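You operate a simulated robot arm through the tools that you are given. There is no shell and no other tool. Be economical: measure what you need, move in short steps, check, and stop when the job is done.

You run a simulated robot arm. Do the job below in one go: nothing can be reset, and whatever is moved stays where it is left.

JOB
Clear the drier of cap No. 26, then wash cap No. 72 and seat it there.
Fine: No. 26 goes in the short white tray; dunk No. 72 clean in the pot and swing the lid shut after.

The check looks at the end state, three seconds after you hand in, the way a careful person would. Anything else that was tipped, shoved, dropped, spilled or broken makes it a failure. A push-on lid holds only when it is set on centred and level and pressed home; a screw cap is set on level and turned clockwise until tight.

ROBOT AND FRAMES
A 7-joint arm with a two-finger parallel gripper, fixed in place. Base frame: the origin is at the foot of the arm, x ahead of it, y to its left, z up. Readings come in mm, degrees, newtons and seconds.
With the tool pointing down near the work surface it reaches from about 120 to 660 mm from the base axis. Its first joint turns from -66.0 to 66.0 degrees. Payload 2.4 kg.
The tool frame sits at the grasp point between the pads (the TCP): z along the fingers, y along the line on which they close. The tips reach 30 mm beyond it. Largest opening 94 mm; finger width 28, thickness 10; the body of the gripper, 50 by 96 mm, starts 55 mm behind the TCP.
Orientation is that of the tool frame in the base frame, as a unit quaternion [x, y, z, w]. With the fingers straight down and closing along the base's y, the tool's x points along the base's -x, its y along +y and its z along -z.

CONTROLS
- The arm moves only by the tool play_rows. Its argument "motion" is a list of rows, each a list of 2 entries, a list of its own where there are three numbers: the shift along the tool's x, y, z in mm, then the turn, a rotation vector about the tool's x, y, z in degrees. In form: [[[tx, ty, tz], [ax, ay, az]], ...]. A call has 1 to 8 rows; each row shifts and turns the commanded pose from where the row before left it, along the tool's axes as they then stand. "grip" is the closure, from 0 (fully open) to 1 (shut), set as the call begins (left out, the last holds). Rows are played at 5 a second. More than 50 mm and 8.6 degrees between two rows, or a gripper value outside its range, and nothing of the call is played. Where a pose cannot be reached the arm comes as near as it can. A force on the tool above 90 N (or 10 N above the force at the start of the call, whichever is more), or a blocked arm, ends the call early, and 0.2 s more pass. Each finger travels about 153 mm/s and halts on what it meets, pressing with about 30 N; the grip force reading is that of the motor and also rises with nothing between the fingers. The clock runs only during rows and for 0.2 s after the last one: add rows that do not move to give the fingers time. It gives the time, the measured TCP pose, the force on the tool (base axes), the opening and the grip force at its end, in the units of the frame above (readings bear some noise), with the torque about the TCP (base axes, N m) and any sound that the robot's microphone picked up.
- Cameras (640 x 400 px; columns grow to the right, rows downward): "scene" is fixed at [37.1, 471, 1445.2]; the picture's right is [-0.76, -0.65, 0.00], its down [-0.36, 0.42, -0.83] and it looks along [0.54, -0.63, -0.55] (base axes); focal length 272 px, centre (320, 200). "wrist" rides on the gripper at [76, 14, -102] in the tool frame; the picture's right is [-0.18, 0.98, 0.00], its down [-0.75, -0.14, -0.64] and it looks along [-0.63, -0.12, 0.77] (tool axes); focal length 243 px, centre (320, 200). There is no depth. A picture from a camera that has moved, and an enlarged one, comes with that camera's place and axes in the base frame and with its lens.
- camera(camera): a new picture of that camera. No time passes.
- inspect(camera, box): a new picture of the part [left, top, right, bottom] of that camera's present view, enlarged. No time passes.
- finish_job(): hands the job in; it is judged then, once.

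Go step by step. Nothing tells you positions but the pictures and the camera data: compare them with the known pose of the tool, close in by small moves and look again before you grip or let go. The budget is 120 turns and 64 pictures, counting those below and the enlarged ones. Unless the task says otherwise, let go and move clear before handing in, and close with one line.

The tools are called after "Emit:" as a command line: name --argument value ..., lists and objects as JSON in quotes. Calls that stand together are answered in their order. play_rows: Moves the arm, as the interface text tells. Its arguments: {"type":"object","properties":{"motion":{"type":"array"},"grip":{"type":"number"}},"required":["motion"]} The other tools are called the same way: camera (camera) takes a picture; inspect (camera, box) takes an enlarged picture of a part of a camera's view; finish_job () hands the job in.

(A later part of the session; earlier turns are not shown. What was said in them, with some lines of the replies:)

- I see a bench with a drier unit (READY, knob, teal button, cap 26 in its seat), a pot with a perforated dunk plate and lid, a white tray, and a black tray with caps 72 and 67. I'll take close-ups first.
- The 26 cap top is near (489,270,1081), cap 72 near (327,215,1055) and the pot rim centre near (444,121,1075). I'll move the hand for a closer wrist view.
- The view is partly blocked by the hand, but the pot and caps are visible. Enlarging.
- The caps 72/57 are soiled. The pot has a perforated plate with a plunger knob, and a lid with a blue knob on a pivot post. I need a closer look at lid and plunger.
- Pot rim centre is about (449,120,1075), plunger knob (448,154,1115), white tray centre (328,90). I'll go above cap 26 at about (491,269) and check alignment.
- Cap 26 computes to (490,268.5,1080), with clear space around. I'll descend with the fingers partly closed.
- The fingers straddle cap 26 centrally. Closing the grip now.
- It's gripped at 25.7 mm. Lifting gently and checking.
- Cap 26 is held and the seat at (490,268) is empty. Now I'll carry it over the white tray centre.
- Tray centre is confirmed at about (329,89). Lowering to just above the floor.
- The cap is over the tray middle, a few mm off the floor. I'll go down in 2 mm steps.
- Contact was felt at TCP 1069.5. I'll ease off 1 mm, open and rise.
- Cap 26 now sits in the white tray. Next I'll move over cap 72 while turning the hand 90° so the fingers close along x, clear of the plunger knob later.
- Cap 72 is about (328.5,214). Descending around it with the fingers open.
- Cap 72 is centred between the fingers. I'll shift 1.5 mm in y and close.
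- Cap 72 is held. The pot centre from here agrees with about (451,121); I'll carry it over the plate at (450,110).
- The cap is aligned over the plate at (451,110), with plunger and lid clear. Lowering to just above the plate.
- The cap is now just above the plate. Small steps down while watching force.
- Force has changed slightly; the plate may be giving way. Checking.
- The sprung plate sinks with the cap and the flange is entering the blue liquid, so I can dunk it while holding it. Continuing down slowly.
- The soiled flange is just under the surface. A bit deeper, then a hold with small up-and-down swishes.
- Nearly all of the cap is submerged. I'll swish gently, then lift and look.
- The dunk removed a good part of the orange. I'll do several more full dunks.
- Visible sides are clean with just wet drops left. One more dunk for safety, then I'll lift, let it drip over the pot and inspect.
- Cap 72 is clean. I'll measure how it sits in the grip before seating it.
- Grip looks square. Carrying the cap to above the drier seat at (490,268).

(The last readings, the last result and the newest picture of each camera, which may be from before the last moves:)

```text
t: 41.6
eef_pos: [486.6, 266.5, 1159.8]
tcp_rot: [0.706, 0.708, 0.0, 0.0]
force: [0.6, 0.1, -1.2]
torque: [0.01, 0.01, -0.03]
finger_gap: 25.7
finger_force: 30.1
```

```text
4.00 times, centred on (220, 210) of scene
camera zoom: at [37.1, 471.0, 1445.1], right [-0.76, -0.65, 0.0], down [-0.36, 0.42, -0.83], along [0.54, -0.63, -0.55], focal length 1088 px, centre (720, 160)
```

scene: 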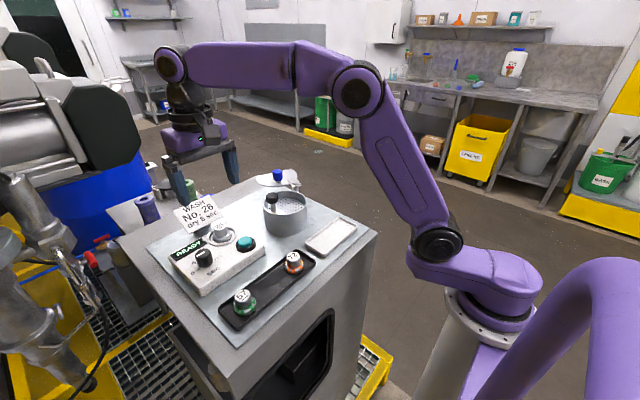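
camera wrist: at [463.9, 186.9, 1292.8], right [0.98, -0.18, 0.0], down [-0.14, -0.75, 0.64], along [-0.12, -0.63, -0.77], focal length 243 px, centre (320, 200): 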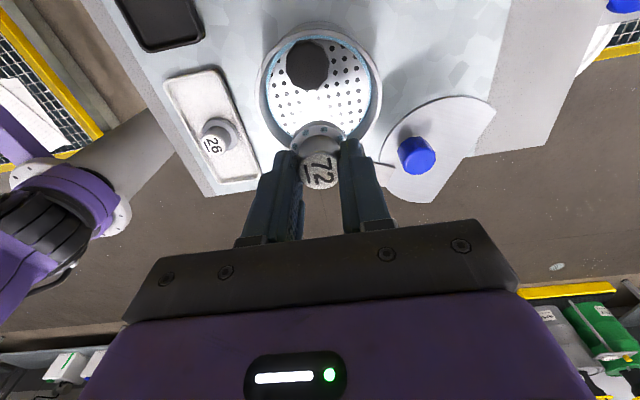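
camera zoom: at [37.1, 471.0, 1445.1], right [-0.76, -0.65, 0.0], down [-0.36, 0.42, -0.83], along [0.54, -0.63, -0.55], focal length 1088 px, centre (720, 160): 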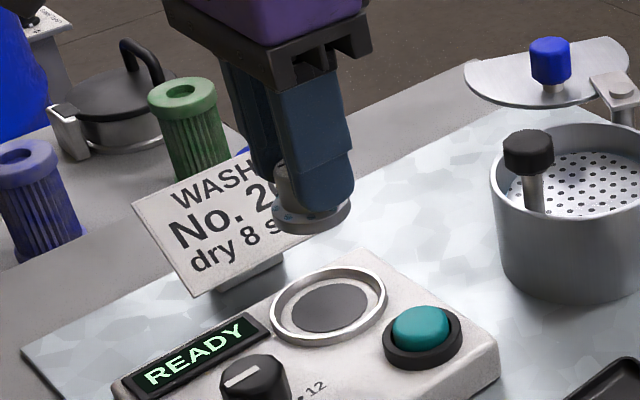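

The seat centre works out at about (491,268.7); I'll shift slightly and lower to just above it, then compare.

Emit:
play_rows --motion '[[[2, 3.7, 20], [0, 0, 0]], [[0, 0, 25], [0, 0, 0]], [[0, 0, 11], [0, 0, 0]], [[0, 0, 0], [0, 0, 0]]]'

Emit:
inspect --camera "wrist" --box '[245, 90, 395, 210]'

Emit:
inspect --camera "scene" --box '[180, 200, 260, 265]'

```text
t: 42.6
eef_pos: [491.8, 270.5, 1105.0]
tcp_rot: [0.707, 0.707, -0.001, 0.0]
force: [0.6, -0.1, 0.0]
torque: [-0.01, 0.02, 0.0]
finger_gap: 25.8
finger_force: 30.1
```

```text
3.33 times, centred on (320, 150) of wrist
camera zoom: at [505.8, 345.8, 1207.8], right [0.98, -0.18, 0.0], down [-0.14, -0.75, 0.64], along [-0.12, -0.63, -0.77], focal length 809 px, centre (320, 367)
```

zoom: 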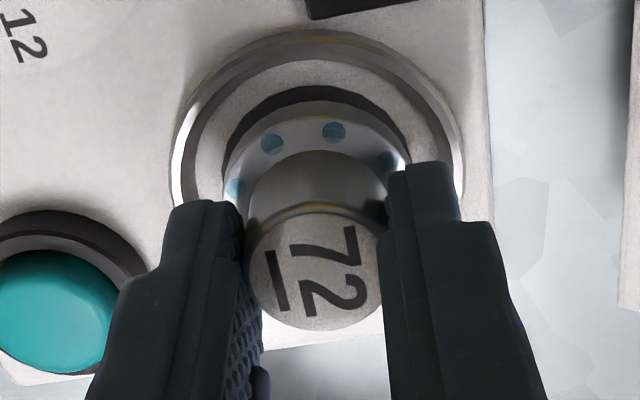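

```text
6.15 times, centred on (220, 232) of scene
camera zoom: at [37.2, 471.0, 1445.1], right [-0.76, -0.65, 0.0], down [-0.36, 0.42, -0.83], along [0.54, -0.63, -0.55], focal length 1673 px, centre (935, 0)
```

zoom: 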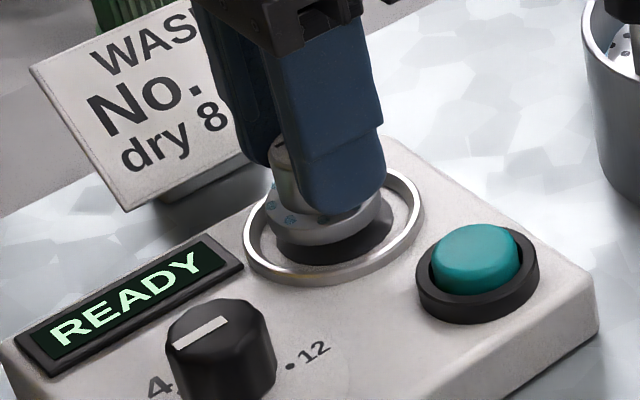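

The cap hovers about 9 mm above the seat, nearly concentric. Nudging 1 mm in -y and lowering gently.

Emit:
play_rows --motion '[[[-1, 0, 3], [0, 0, 0]], [[0, 0, 2], [0, 0, 0]], [[0, 0, 0], [0, 0, 0]]]'

Emit:
inspect --camera "scene" --box '[180, 200, 260, 265]'

Emit:
inspect --camera "wrist" --box '[245, 90, 395, 210]'

```text
t: 43.4
eef_pos: [492.7, 268.8, 1099.8]
tcp_rot: [0.707, 0.707, 0.0, 0.0]
force: [0.7, 0.3, -0.9]
torque: [-0.05, -0.01, 0.0]
finger_gap: 25.8
finger_force: 30.3
```

```text
6.15 times, centred on (220, 232) of scene
camera zoom: at [37.2, 471.0, 1445.1], right [-0.76, -0.65, 0.0], down [-0.36, 0.42, -0.83], along [0.54, -0.63, -0.55], focal length 1673 px, centre (935, 0)
```

zoom: 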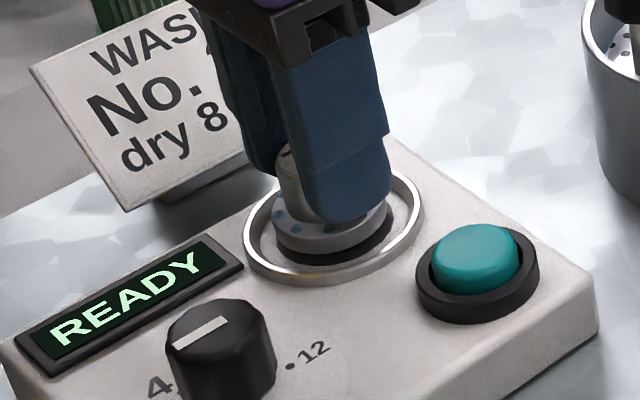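

```text
3.33 times, centred on (320, 150) of wrist
camera zoom: at [506.6, 344.1, 1202.4], right [0.98, -0.18, 0.0], down [-0.14, -0.75, 0.64], along [-0.12, -0.63, -0.77], focal length 809 px, centre (320, 367)
```

zoom: 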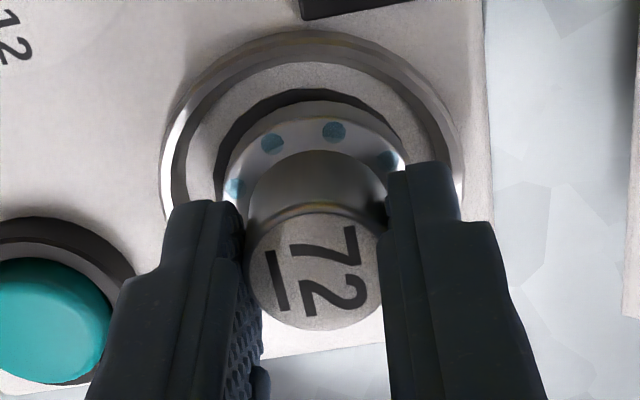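

The cap sits about 1 mm too far in +x. Correcting that and lowering to contact.

Emit:
play_rows --motion '[[[0, -1.2, 2], [0, 0, 0]], [[0, 0, 1], [0, 0, 0]], [[0, 0, 0], [0, 0, 0]]]'

Emit:
play_rows --motion '[[[0, 0, 1.5], [0, 0, 0]], [[0, 0, 0], [0, 0, 0]]]'

Emit:
play_rows --motion '[[[0, 0, 1], [0, 0, 0]], [[0, 0, 0], [0, 0, 0]]]'

```text
t: 44.2
eef_pos: [492.7, 270.6, 1097.6]
tcp_rot: [0.707, 0.707, 0.0, 0.0]
force: [0.0, -0.6, -1.0]
torque: [0.0, 0.01, -0.02]
finger_gap: 25.8
finger_force: 29.9
```

```text
t: 44.8
eef_pos: [492.2, 270.4, 1097.0]
tcp_rot: [0.707, 0.708, 0.002, 0.001]
force: [-4.5, -2.5, 19.2]
torque: [-0.18, 0.33, 0.02]
finger_gap: 25.9
finger_force: 30.3
```

```text
t: 45.4
eef_pos: [492.5, 269.6, 1096.1]
tcp_rot: [0.707, 0.707, 0.0, 0.0]
force: [-3.9, -2.1, 21.4]
torque: [-0.05, 0.08, 0.0]
finger_gap: 25.9
finger_force: 30.2
```

Contact at about 1096, as expected. Checking whether it's seated flat.

Emit:
inspect --camera "scene" --box '[190, 210, 250, 258]'

Emit:
inspect --camera "wrist" --box '[245, 90, 395, 210]'

```text
8.33 times, centred on (220, 234) of scene
camera zoom: at [36.7, 470.7, 1445.3], right [-0.76, -0.65, 0.0], down [-0.36, 0.42, -0.83], along [0.54, -0.63, -0.55], focal length 2266 px, centre (1153, -83)
```

zoom: 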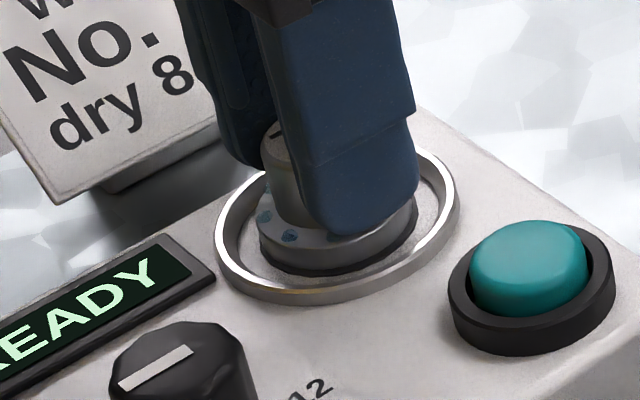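

```text
3.33 times, centred on (320, 150) of wrist
camera zoom: at [506.0, 344.3, 1198.3], right [0.98, -0.18, 0.0], down [-0.14, -0.75, 0.64], along [-0.12, -0.63, -0.77], focal length 809 px, centre (320, 367)
```

zoom: 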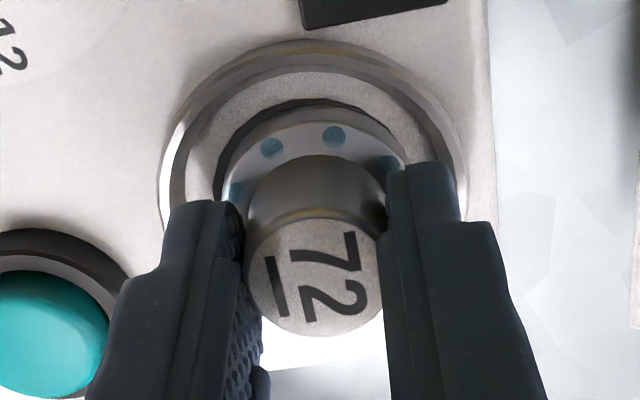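

It sits flat but about 1 mm off centre in +x. A tiny lift, shift and re-set.

Emit:
play_rows --motion '[[[0, 0, -4], [0, 0, 0]], [[0, -1.3, 0], [0, 0, 0]], [[0, 0, 2], [0, 0, 0]], [[0, 0, 1.7], [0, 0, 0]], [[0, 0, 0], [0, 0, 0]]]'

Emit:
inspect --camera "wrist" --box '[245, 90, 395, 210]'

```text
t: 46.6
eef_pos: [489.8, 269.9, 1094.5]
tcp_rot: [0.707, 0.707, 0.002, 0.0]
force: [-1.9, -1.1, 9.4]
torque: [0.0, 0.14, -0.01]
finger_gap: 25.9
finger_force: 30.1
```

```text
3.33 times, centred on (320, 150) of wrist
camera zoom: at [504.6, 344.5, 1198.0], right [0.98, -0.18, 0.0], down [-0.14, -0.75, 0.64], along [-0.12, -0.63, -0.77], focal length 809 px, centre (320, 367)
```

zoom: 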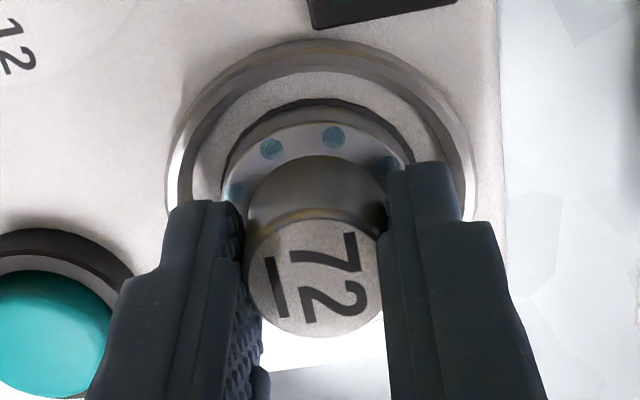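

Concentric now, with light contact. Opening and rising clear.

Emit:
play_rows --motion '[[[0, 0, 0], [0, 0, 0]], [[0, 0, 0], [0, 0, 0]], [[0, 0, -15], [0, 0, 0]], [[0, 0, -40], [0, 0, 0]], [[0, 0, -45], [0, 0, 0]], [[0, 0, 0], [0, 0, 0]]]' --grip 0.4

Emit:
inspect --camera "scene" --box '[170, 160, 330, 260]'

Emit:
camera --camera "wrist"

```text
t: 48.0
eef_pos: [490.5, 270.2, 1196.6]
tcp_rot: [0.707, 0.707, 0.0, 0.0]
force: [-0.5, 0.5, -0.6]
torque: [-0.01, -0.04, 0.04]
finger_gap: 56.3
finger_force: 0.1
```

```text
4.00 times, centred on (250, 210) of scene
camera zoom: at [37.1, 471.0, 1445.2], right [-0.76, -0.65, 0.0], down [-0.36, 0.42, -0.83], along [0.54, -0.63, -0.55], focal length 1088 px, centre (600, 160)
```

zoom: 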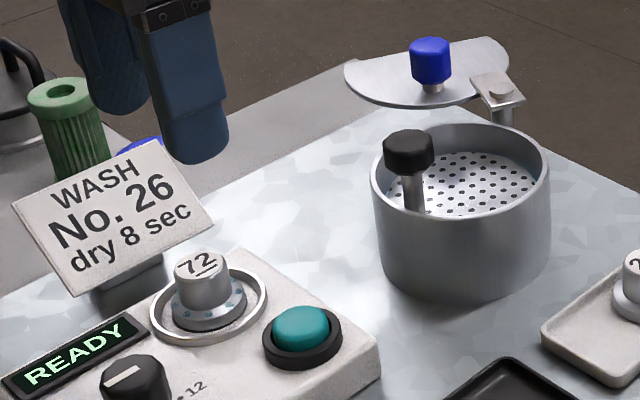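

```text
15 pictures are left
camera wrist: at [504.7, 345.5, 1298.2], right [0.98, -0.18, 0.0], down [-0.14, -0.75, 0.64], along [-0.12, -0.63, -0.77], focal length 243 px, centre (320, 200)
```

wrist: 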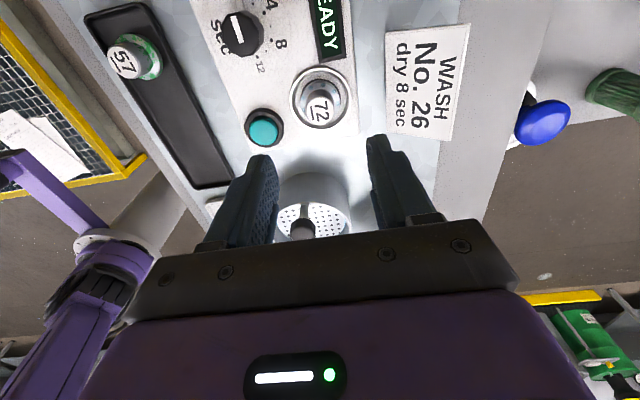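

Cap 72 is seated. The lid's blue knob is near (522,74,~1112), and by fitting its outline I get a pivot near (479,58). It must swing about 113° counter-clockwise over the pot. I'll close the fingers and go above the spot behind the knob.

Emit:
play_rows --motion '[[[-37.3, 7, 0], [0, 0, 0]], [[-37.3, 7, 0], [0, 0, 0]], [[-37.3, 7, 0], [0, 0, 0]], [[-37.3, 7, 0], [0, 0, 0]], [[-37.3, 7, 0], [0, 0, 0]], [[-37.3, 7, 0], [0, 0, 0]], [[0, 0, 15], [0, 0, 0]], [[0, 0, 0], [0, 0, 0]]]' --grip 1

Emit:
camera --camera "wrist"

Emit:
inspect --camera "scene" --box '[230, 140, 340, 225]'

```text
t: 49.8
eef_pos: [533.0, 44.5, 1178.6]
tcp_rot: [0.707, 0.707, 0.0, 0.0]
force: [-0.7, -0.3, -0.1]
torque: [0.03, 0.0, -0.01]
finger_gap: 0.0
finger_force: 29.7
```

```text
14 pictures are left
camera wrist: at [546.7, 120.1, 1281.5], right [0.98, -0.18, 0.0], down [-0.14, -0.75, 0.64], along [-0.12, -0.63, -0.77], focal length 243 px, centre (320, 200)
```

wrist: 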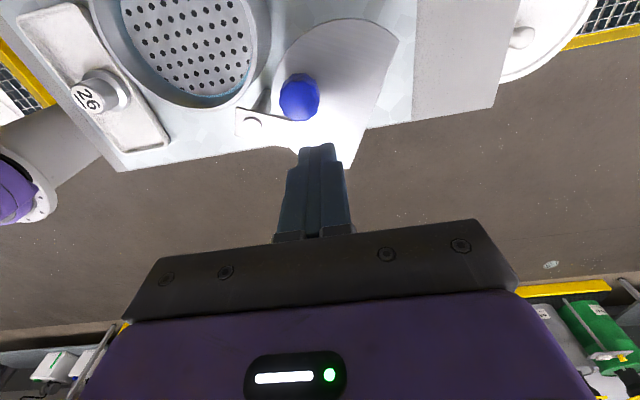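

```text
4.71 times, centred on (285, 182) of scene
camera zoom: at [37.1, 470.9, 1445.2], right [-0.76, -0.65, 0.0], down [-0.36, 0.42, -0.83], along [0.54, -0.63, -0.55], focal length 1280 px, centre (485, 282)
```

zoom: 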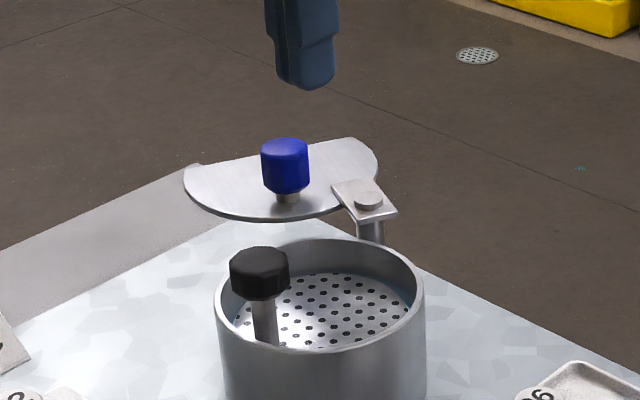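

The lid outline and plunger need care: the lid's leading corner could meet the plunger post. Looking closer at the lid shape before touching it.

Emit:
inspect --camera "wrist" --box '[200, 0, 420, 180]'

```text
2.22 times, centred on (310, 90) of wrist
camera zoom: at [546.7, 120.1, 1281.5], right [0.98, -0.18, 0.0], down [-0.14, -0.75, 0.64], along [-0.12, -0.63, -0.77], focal length 539 px, centre (342, 444)
```

zoom: 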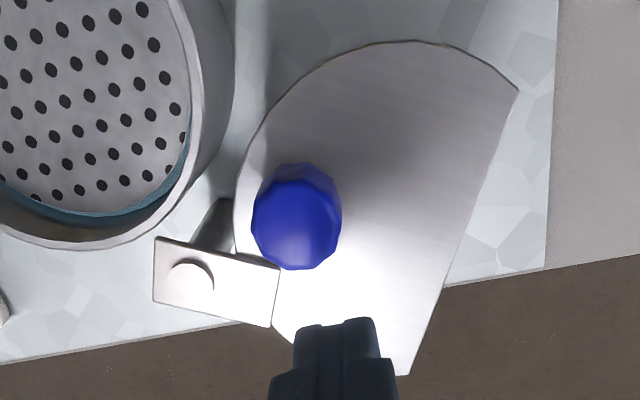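

The lid is a D-shape, r≈56, on a pivot at about (478,53). Going counter-clockwise its corner would strike the plunger post. Clockwise, the long way round, the cut side clears it. I'll test gently clockwise first, so I place the closed fingers on the +y side of the knob.

Emit:
play_rows --motion '[[[30, -11, 0], [0, 0, 0]], [[31, -12, 0], [0, 0, 0]], [[0, 0, 22], [0, 0, 0]], [[0, 0, 20], [0, 0, 0]], [[0, 0, 0], [0, 0, 0]]]'

Emit:
inspect --camera "scene" --box '[230, 140, 340, 225]'

```text
t: 51.0
eef_pos: [510.2, 104.9, 1135.6]
tcp_rot: [0.707, 0.707, 0.0, 0.0]
force: [0.0, -0.6, 0.5]
torque: [-0.01, 0.02, 0.0]
finger_gap: 0.0
finger_force: 30.8
```

```text
4.71 times, centred on (285, 182) of scene
camera zoom: at [37.1, 471.0, 1445.2], right [-0.76, -0.65, 0.0], down [-0.36, 0.42, -0.83], along [0.54, -0.63, -0.55], focal length 1280 px, centre (485, 282)
```

zoom: 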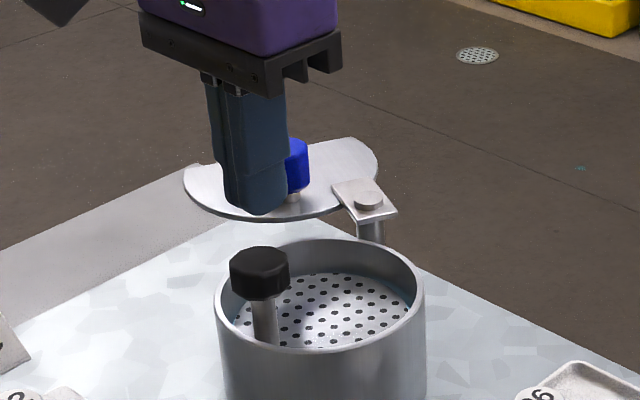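

Positioned beside the knob. A gentle clockwise push of about 12° as a test, watching force.

Emit:
play_rows --motion '[[[-4, 3, 0], [0, 0, 0]], [[-4, 3, 0], [0, 0, 0]], [[-4, 3, 0], [0, 0, 0]], [[0, 0, 0], [0, 0, 0]]]'

Emit:
play_rows --motion '[[[-2, 1.5, 0], [0, 0, 0]], [[-2, 1.5, 0], [0, 0, 0]], [[0, 0, 0], [0, 0, 0]]]'

Emit:
inspect --camera "scene" --box '[230, 140, 340, 225]'

```text
t: 52.0
eef_pos: [517.5, 98.9, 1135.8]
tcp_rot: [0.706, 0.709, 0.0, -0.003]
force: [-14.7, 18.7, 1.3]
torque: [0.24, 0.28, -0.1]
finger_gap: 0.0
finger_force: 30.5
```

```text
t: 52.8
eef_pos: [517.8, 99.5, 1136.2]
tcp_rot: [0.705, 0.709, 0.002, -0.006]
force: [-24.8, 28.7, -2.5]
torque: [0.5, 0.46, -0.26]
finger_gap: 0.2
finger_force: 30.2
```

```text
4.71 times, centred on (285, 182) of scene
camera zoom: at [36.3, 471.9, 1444.8], right [-0.76, -0.65, 0.0], down [-0.36, 0.42, -0.83], along [0.54, -0.63, -0.55], focal length 1280 px, centre (485, 282)
```

zoom: 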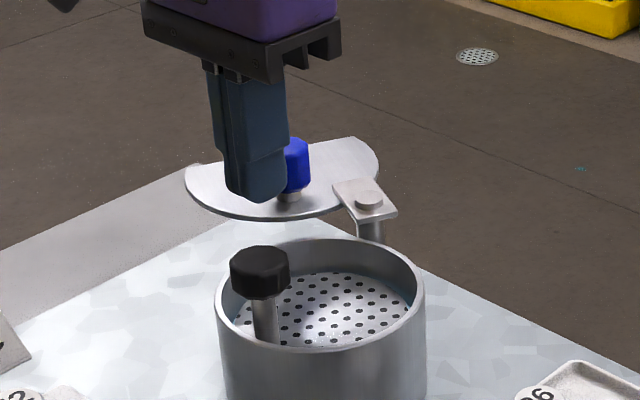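

There is a hard stop: the lid doesn't open further, so it only swings counter-clockwise. I'll back off and go round to the other side of the knob.

Emit:
play_rows --motion '[[[14, -10, 0], [0, 0, 0]], [[0, 0, -25], [0, 0, 0]], [[0, 0, -25], [0, 0, 0]], [[-25, 10, 0], [0, 0, 0]], [[-35, 14, 0], [0, 0, 0]], [[0, 0, 0], [0, 0, 0]]]'

```text
t: 54.2
eef_pos: [534.1, 42.7, 1189.4]
tcp_rot: [0.707, 0.707, -0.001, -0.001]
force: [0.4, -0.2, -0.5]
torque: [0.01, -0.01, -0.02]
finger_gap: 0.0
finger_force: 30.5
```

Emit:
play_rows --motion '[[[-5, 3, 0], [0, 0, 0]], [[0, 0, 27], [0, 0, 0]], [[0, 0, 26], [0, 0, 0]], [[0, 0, 0], [0, 0, 0]]]'

Emit:
play_rows --motion '[[[5, 0, 0], [0, 0, 0]], [[5, 0, 0], [0, 0, 0]], [[4, 0, 0], [0, 0, 0]], [[4, -0.5, 0], [0, 0, 0]], [[0, 0, 0], [0, 0, 0]]]'

```text
t: 55.2
eef_pos: [539.1, 38.9, 1135.3]
tcp_rot: [0.707, 0.707, 0.0, 0.0]
force: [-0.4, -0.5, 0.0]
torque: [-0.04, 0.03, -0.03]
finger_gap: 0.0
finger_force: 30.1
```

```text
t: 56.4
eef_pos: [537.3, 57.6, 1135.4]
tcp_rot: [0.707, 0.707, 0.0, 0.0]
force: [0.2, -0.9, -0.8]
torque: [0.01, 0.01, 0.03]
finger_gap: 0.0
finger_force: 30.6
```

The push meets almost no resistance. A bit further, then a look.

Emit:
play_rows --motion '[[[5, -1, 0], [0, 0, 0]], [[5, -2, 0], [0, 0, 0]], [[4, -2, 0], [0, 0, 0]], [[0, 0, 0], [0, 0, 0]]]'

Emit:
camera --camera "wrist"

```text
t: 57.4
eef_pos: [532.3, 71.9, 1133.9]
tcp_rot: [0.708, 0.707, 0.001, 0.0]
force: [0.6, 0.2, 0.1]
torque: [-0.04, 0.04, -0.03]
finger_gap: 0.0
finger_force: 29.5
```

```text
9 pictures are left
camera wrist: at [546.7, 146.8, 1236.9], right [0.98, -0.18, 0.0], down [-0.14, -0.75, 0.64], along [-0.12, -0.63, -0.77], focal length 243 px, centre (320, 200)
```

wrist: 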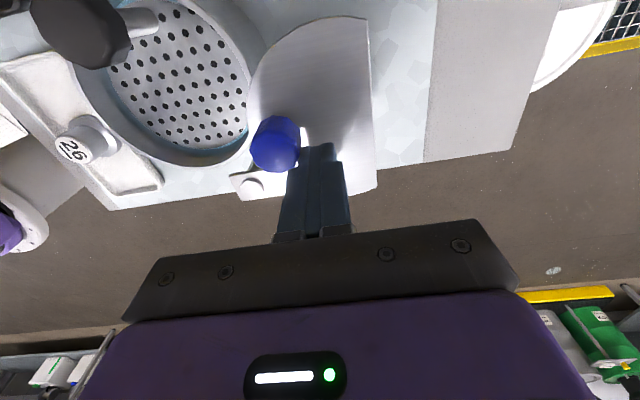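

The lid is turning freely with the knob. Continuing along the arc, stopping just before the plunger post.

Emit:
play_rows --motion '[[[7, -4.5, 0], [0, 0, 0]], [[8, -5, 0], [0, 0, 0]], [[5.5, -6, 0], [0, 0, 0]], [[5, -6, 0], [0, 0, 0]], [[2.5, -4, 0], [0, 0, 0]], [[0, 0, 0], [0, 0, 0]]]'

Emit:
inspect --camera "scene" --box '[230, 150, 330, 235]'

```text
t: 58.8
eef_pos: [507.4, 99.7, 1133.3]
tcp_rot: [0.707, 0.707, 0.0, 0.0]
force: [-1.0, 0.3, -0.2]
torque: [0.0, -0.02, 0.0]
finger_gap: 0.0
finger_force: 30.1
```

```text
4.71 times, centred on (280, 192) of scene
camera zoom: at [37.1, 471.0, 1445.2], right [-0.76, -0.65, 0.0], down [-0.36, 0.42, -0.83], along [0.54, -0.63, -0.55], focal length 1280 px, centre (508, 235)
```

zoom: 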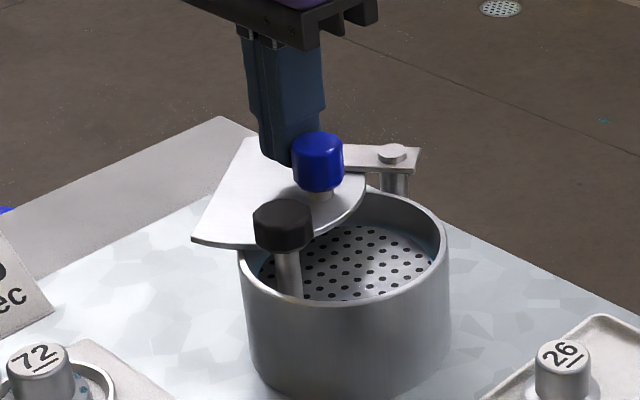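

The lid is now close to the plunger post with its plate below the knob head. Advancing in very small steps and watching force.

Emit:
play_rows --motion '[[[2, -4, 0], [0, 0, 0]], [[1.5, -4, 0], [0, 0, 0]], [[0, 0, 0], [0, 0, 0]]]'

Emit:
play_rows --motion '[[[1, -3, 0], [0, 0, 0]], [[1, -3, 0], [0, 0, 0]], [[0, 0, 0], [0, 0, 0]]]'

Emit:
inspect --camera "scene" --box '[230, 150, 330, 235]'

```text
t: 59.6
eef_pos: [500.2, 101.4, 1133.3]
tcp_rot: [0.707, 0.708, 0.001, 0.0]
force: [0.3, -0.3, 0.4]
torque: [0.01, 0.01, 0.04]
finger_gap: 0.0
finger_force: 29.9
```

```text
t: 60.4
eef_pos: [492.7, 105.3, 1134.2]
tcp_rot: [0.707, 0.707, 0.0, -0.001]
force: [0.6, -0.8, 0.3]
torque: [-0.01, -0.02, -0.03]
finger_gap: 0.0
finger_force: 30.5
```

```text
4.71 times, centred on (280, 192) of scene
camera zoom: at [37.1, 471.0, 1445.2], right [-0.76, -0.65, 0.0], down [-0.36, 0.42, -0.83], along [0.54, -0.63, -0.55], focal length 1280 px, centre (508, 235)
```

zoom: 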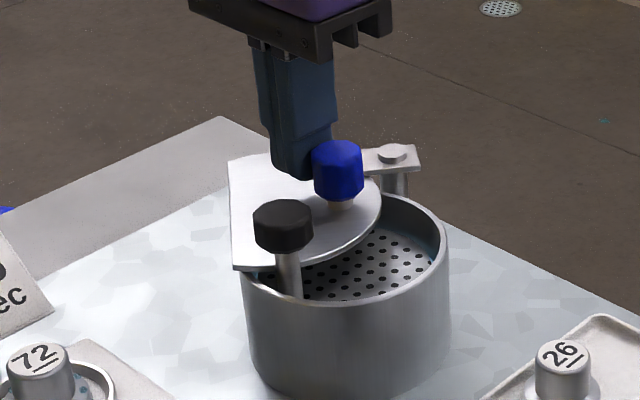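

Still no resistance, and the plunger hasn't moved. Continuing in small steps.

Emit:
play_rows --motion '[[[1, -3.5, 0], [0, 0, 0]], [[1, -4, 0], [0, 0, 0]], [[0, 0, 0], [0, 0, 0]]]'

Emit:
play_rows --motion '[[[0.7, -4.5, 0], [0, 0, 0]], [[0.3, -4.5, 0], [0, 0, 0]], [[0, 0, 0], [0, 0, 0]]]'

Emit:
inspect --camera "scene" --box '[230, 150, 330, 235]'

```text
t: 61.2
eef_pos: [486.4, 106.6, 1135.0]
tcp_rot: [0.707, 0.707, 0.0, 0.0]
force: [0.5, 0.0, 1.4]
torque: [0.03, -0.01, 0.02]
finger_gap: 0.0
finger_force: 30.3
```

```text
t: 62.0
eef_pos: [477.1, 107.8, 1134.1]
tcp_rot: [0.708, 0.707, 0.0, 0.0]
force: [0.0, 0.3, 0.0]
torque: [0.0, 0.02, 0.02]
finger_gap: 0.0
finger_force: 29.9
```

```text
4.71 times, centred on (280, 192) of scene
camera zoom: at [37.1, 471.0, 1445.2], right [-0.76, -0.65, 0.0], down [-0.36, 0.42, -0.83], along [0.54, -0.63, -0.55], focal length 1280 px, centre (508, 235)
```

zoom: 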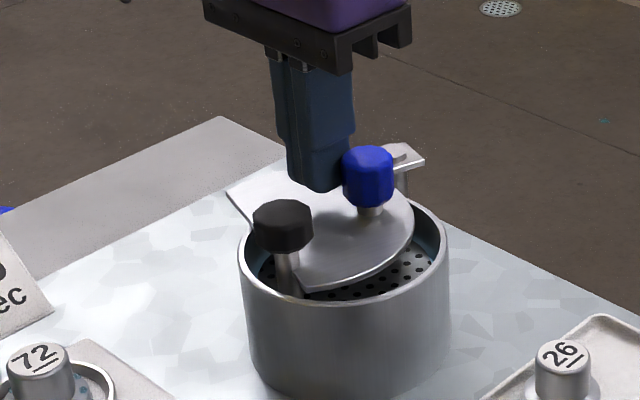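

The lid passed the plunger and is nearly over the pot. Finishing the arc until it meets its stop.

Emit:
play_rows --motion '[[[0.3, -4, 0], [0, 0, 0]], [[0, -4, 0], [0, 0, 0]], [[0, 0, 0], [0, 0, 0]]]'

Emit:
play_rows --motion '[[[-1, -3, 0], [0, 0, 0]], [[-1, -3, 0], [0, 0, 0]], [[0, 0, 0], [0, 0, 0]]]'

Emit:
inspect --camera "scene" --box '[230, 150, 330, 235]'

```text
t: 62.8
eef_pos: [468.3, 108.9, 1135.0]
tcp_rot: [0.707, 0.707, 0.0, 0.0]
force: [-0.6, 0.0, 0.4]
torque: [-0.01, -0.01, 0.01]
finger_gap: 0.0
finger_force: 30.4
```

```text
t: 63.6
eef_pos: [462.7, 106.8, 1135.1]
tcp_rot: [0.707, 0.707, 0.001, 0.001]
force: [2.3, 1.0, 1.5]
torque: [0.02, -0.02, 0.03]
finger_gap: 0.2
finger_force: 30.2
```

```text
4.71 times, centred on (280, 192) of scene
camera zoom: at [37.2, 471.0, 1445.1], right [-0.76, -0.65, 0.0], down [-0.36, 0.42, -0.83], along [0.54, -0.63, -0.55], focal length 1280 px, centre (508, 235)
```

zoom: 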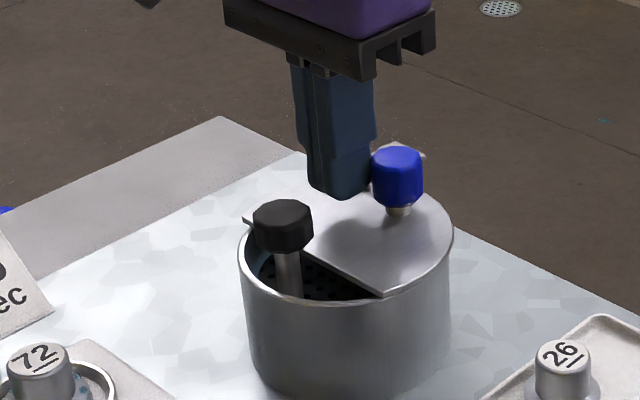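

Almost fully closed, with a first touch of resistance. A touch more to confirm the stop.

Emit:
play_rows --motion '[[[-1.2, -1.5, 0], [0, 0, 0]], [[-1, -1.2, 0], [0, 0, 0]], [[0, 0, 0], [0, 0, 0]]]'

```text
t: 64.4
eef_pos: [463.6, 106.4, 1135.4]
tcp_rot: [0.706, 0.708, 0.004, 0.003]
force: [23.3, 15.4, 6.7]
torque: [0.17, -0.31, 0.15]
finger_gap: 0.2
finger_force: 30.2
```

The lid is firmly against its closed stop. Backing off, rising clear and checking the overall scene.

Emit:
play_rows --motion '[[[5, 5, 0], [0, 0, 0]], [[3, 4, 0], [0, 0, 0]], [[0, 0, -30], [0, 0, 0]], [[0, 0, -40], [0, 0, 0]], [[0, 0, -45], [0, 0, 0]], [[0, 20, -40], [0, 0, 0]], [[0, 0, 0], [0, 0, 0]]]'

Emit:
inspect --camera "scene" --box '[150, 140, 380, 320]'

```text
t: 66.0
eef_pos: [489.5, 112.9, 1290.4]
tcp_rot: [0.707, 0.707, -0.001, -0.001]
force: [-0.1, 0.1, -0.1]
torque: [0.01, 0.0, 0.01]
finger_gap: 0.0
finger_force: 29.8
```

```text
2.22 times, centred on (265, 230) of scene
camera zoom: at [37.1, 471.0, 1445.2], right [-0.76, -0.65, 0.0], down [-0.36, 0.42, -0.83], along [0.54, -0.63, -0.55], focal length 604 px, centre (442, 133)
```

zoom: 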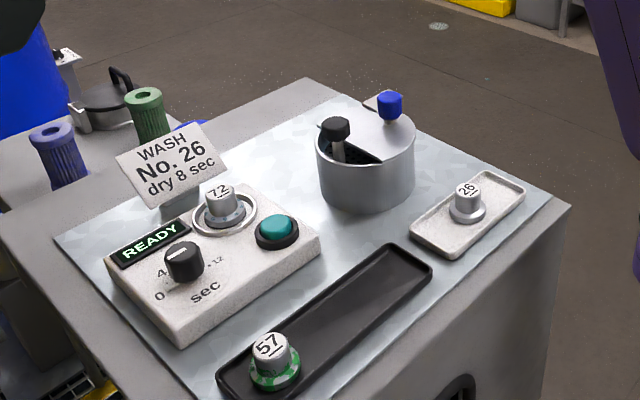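

Cap 72 is clean and seated in the drier, cap 26 is in the white tray, the lid is shut, and nothing else has moved. I'm handing in.

Emit:
finish_job

```text
The job is handed in.
```

The job is handed in: No. 26 is in the short white tray, No. 72 is washed and seated in the drier, and the pot lid is swung shut. I did not start the drier; the "dry 8 sec" sign is for No. 26 and drying wasn't part of the job.
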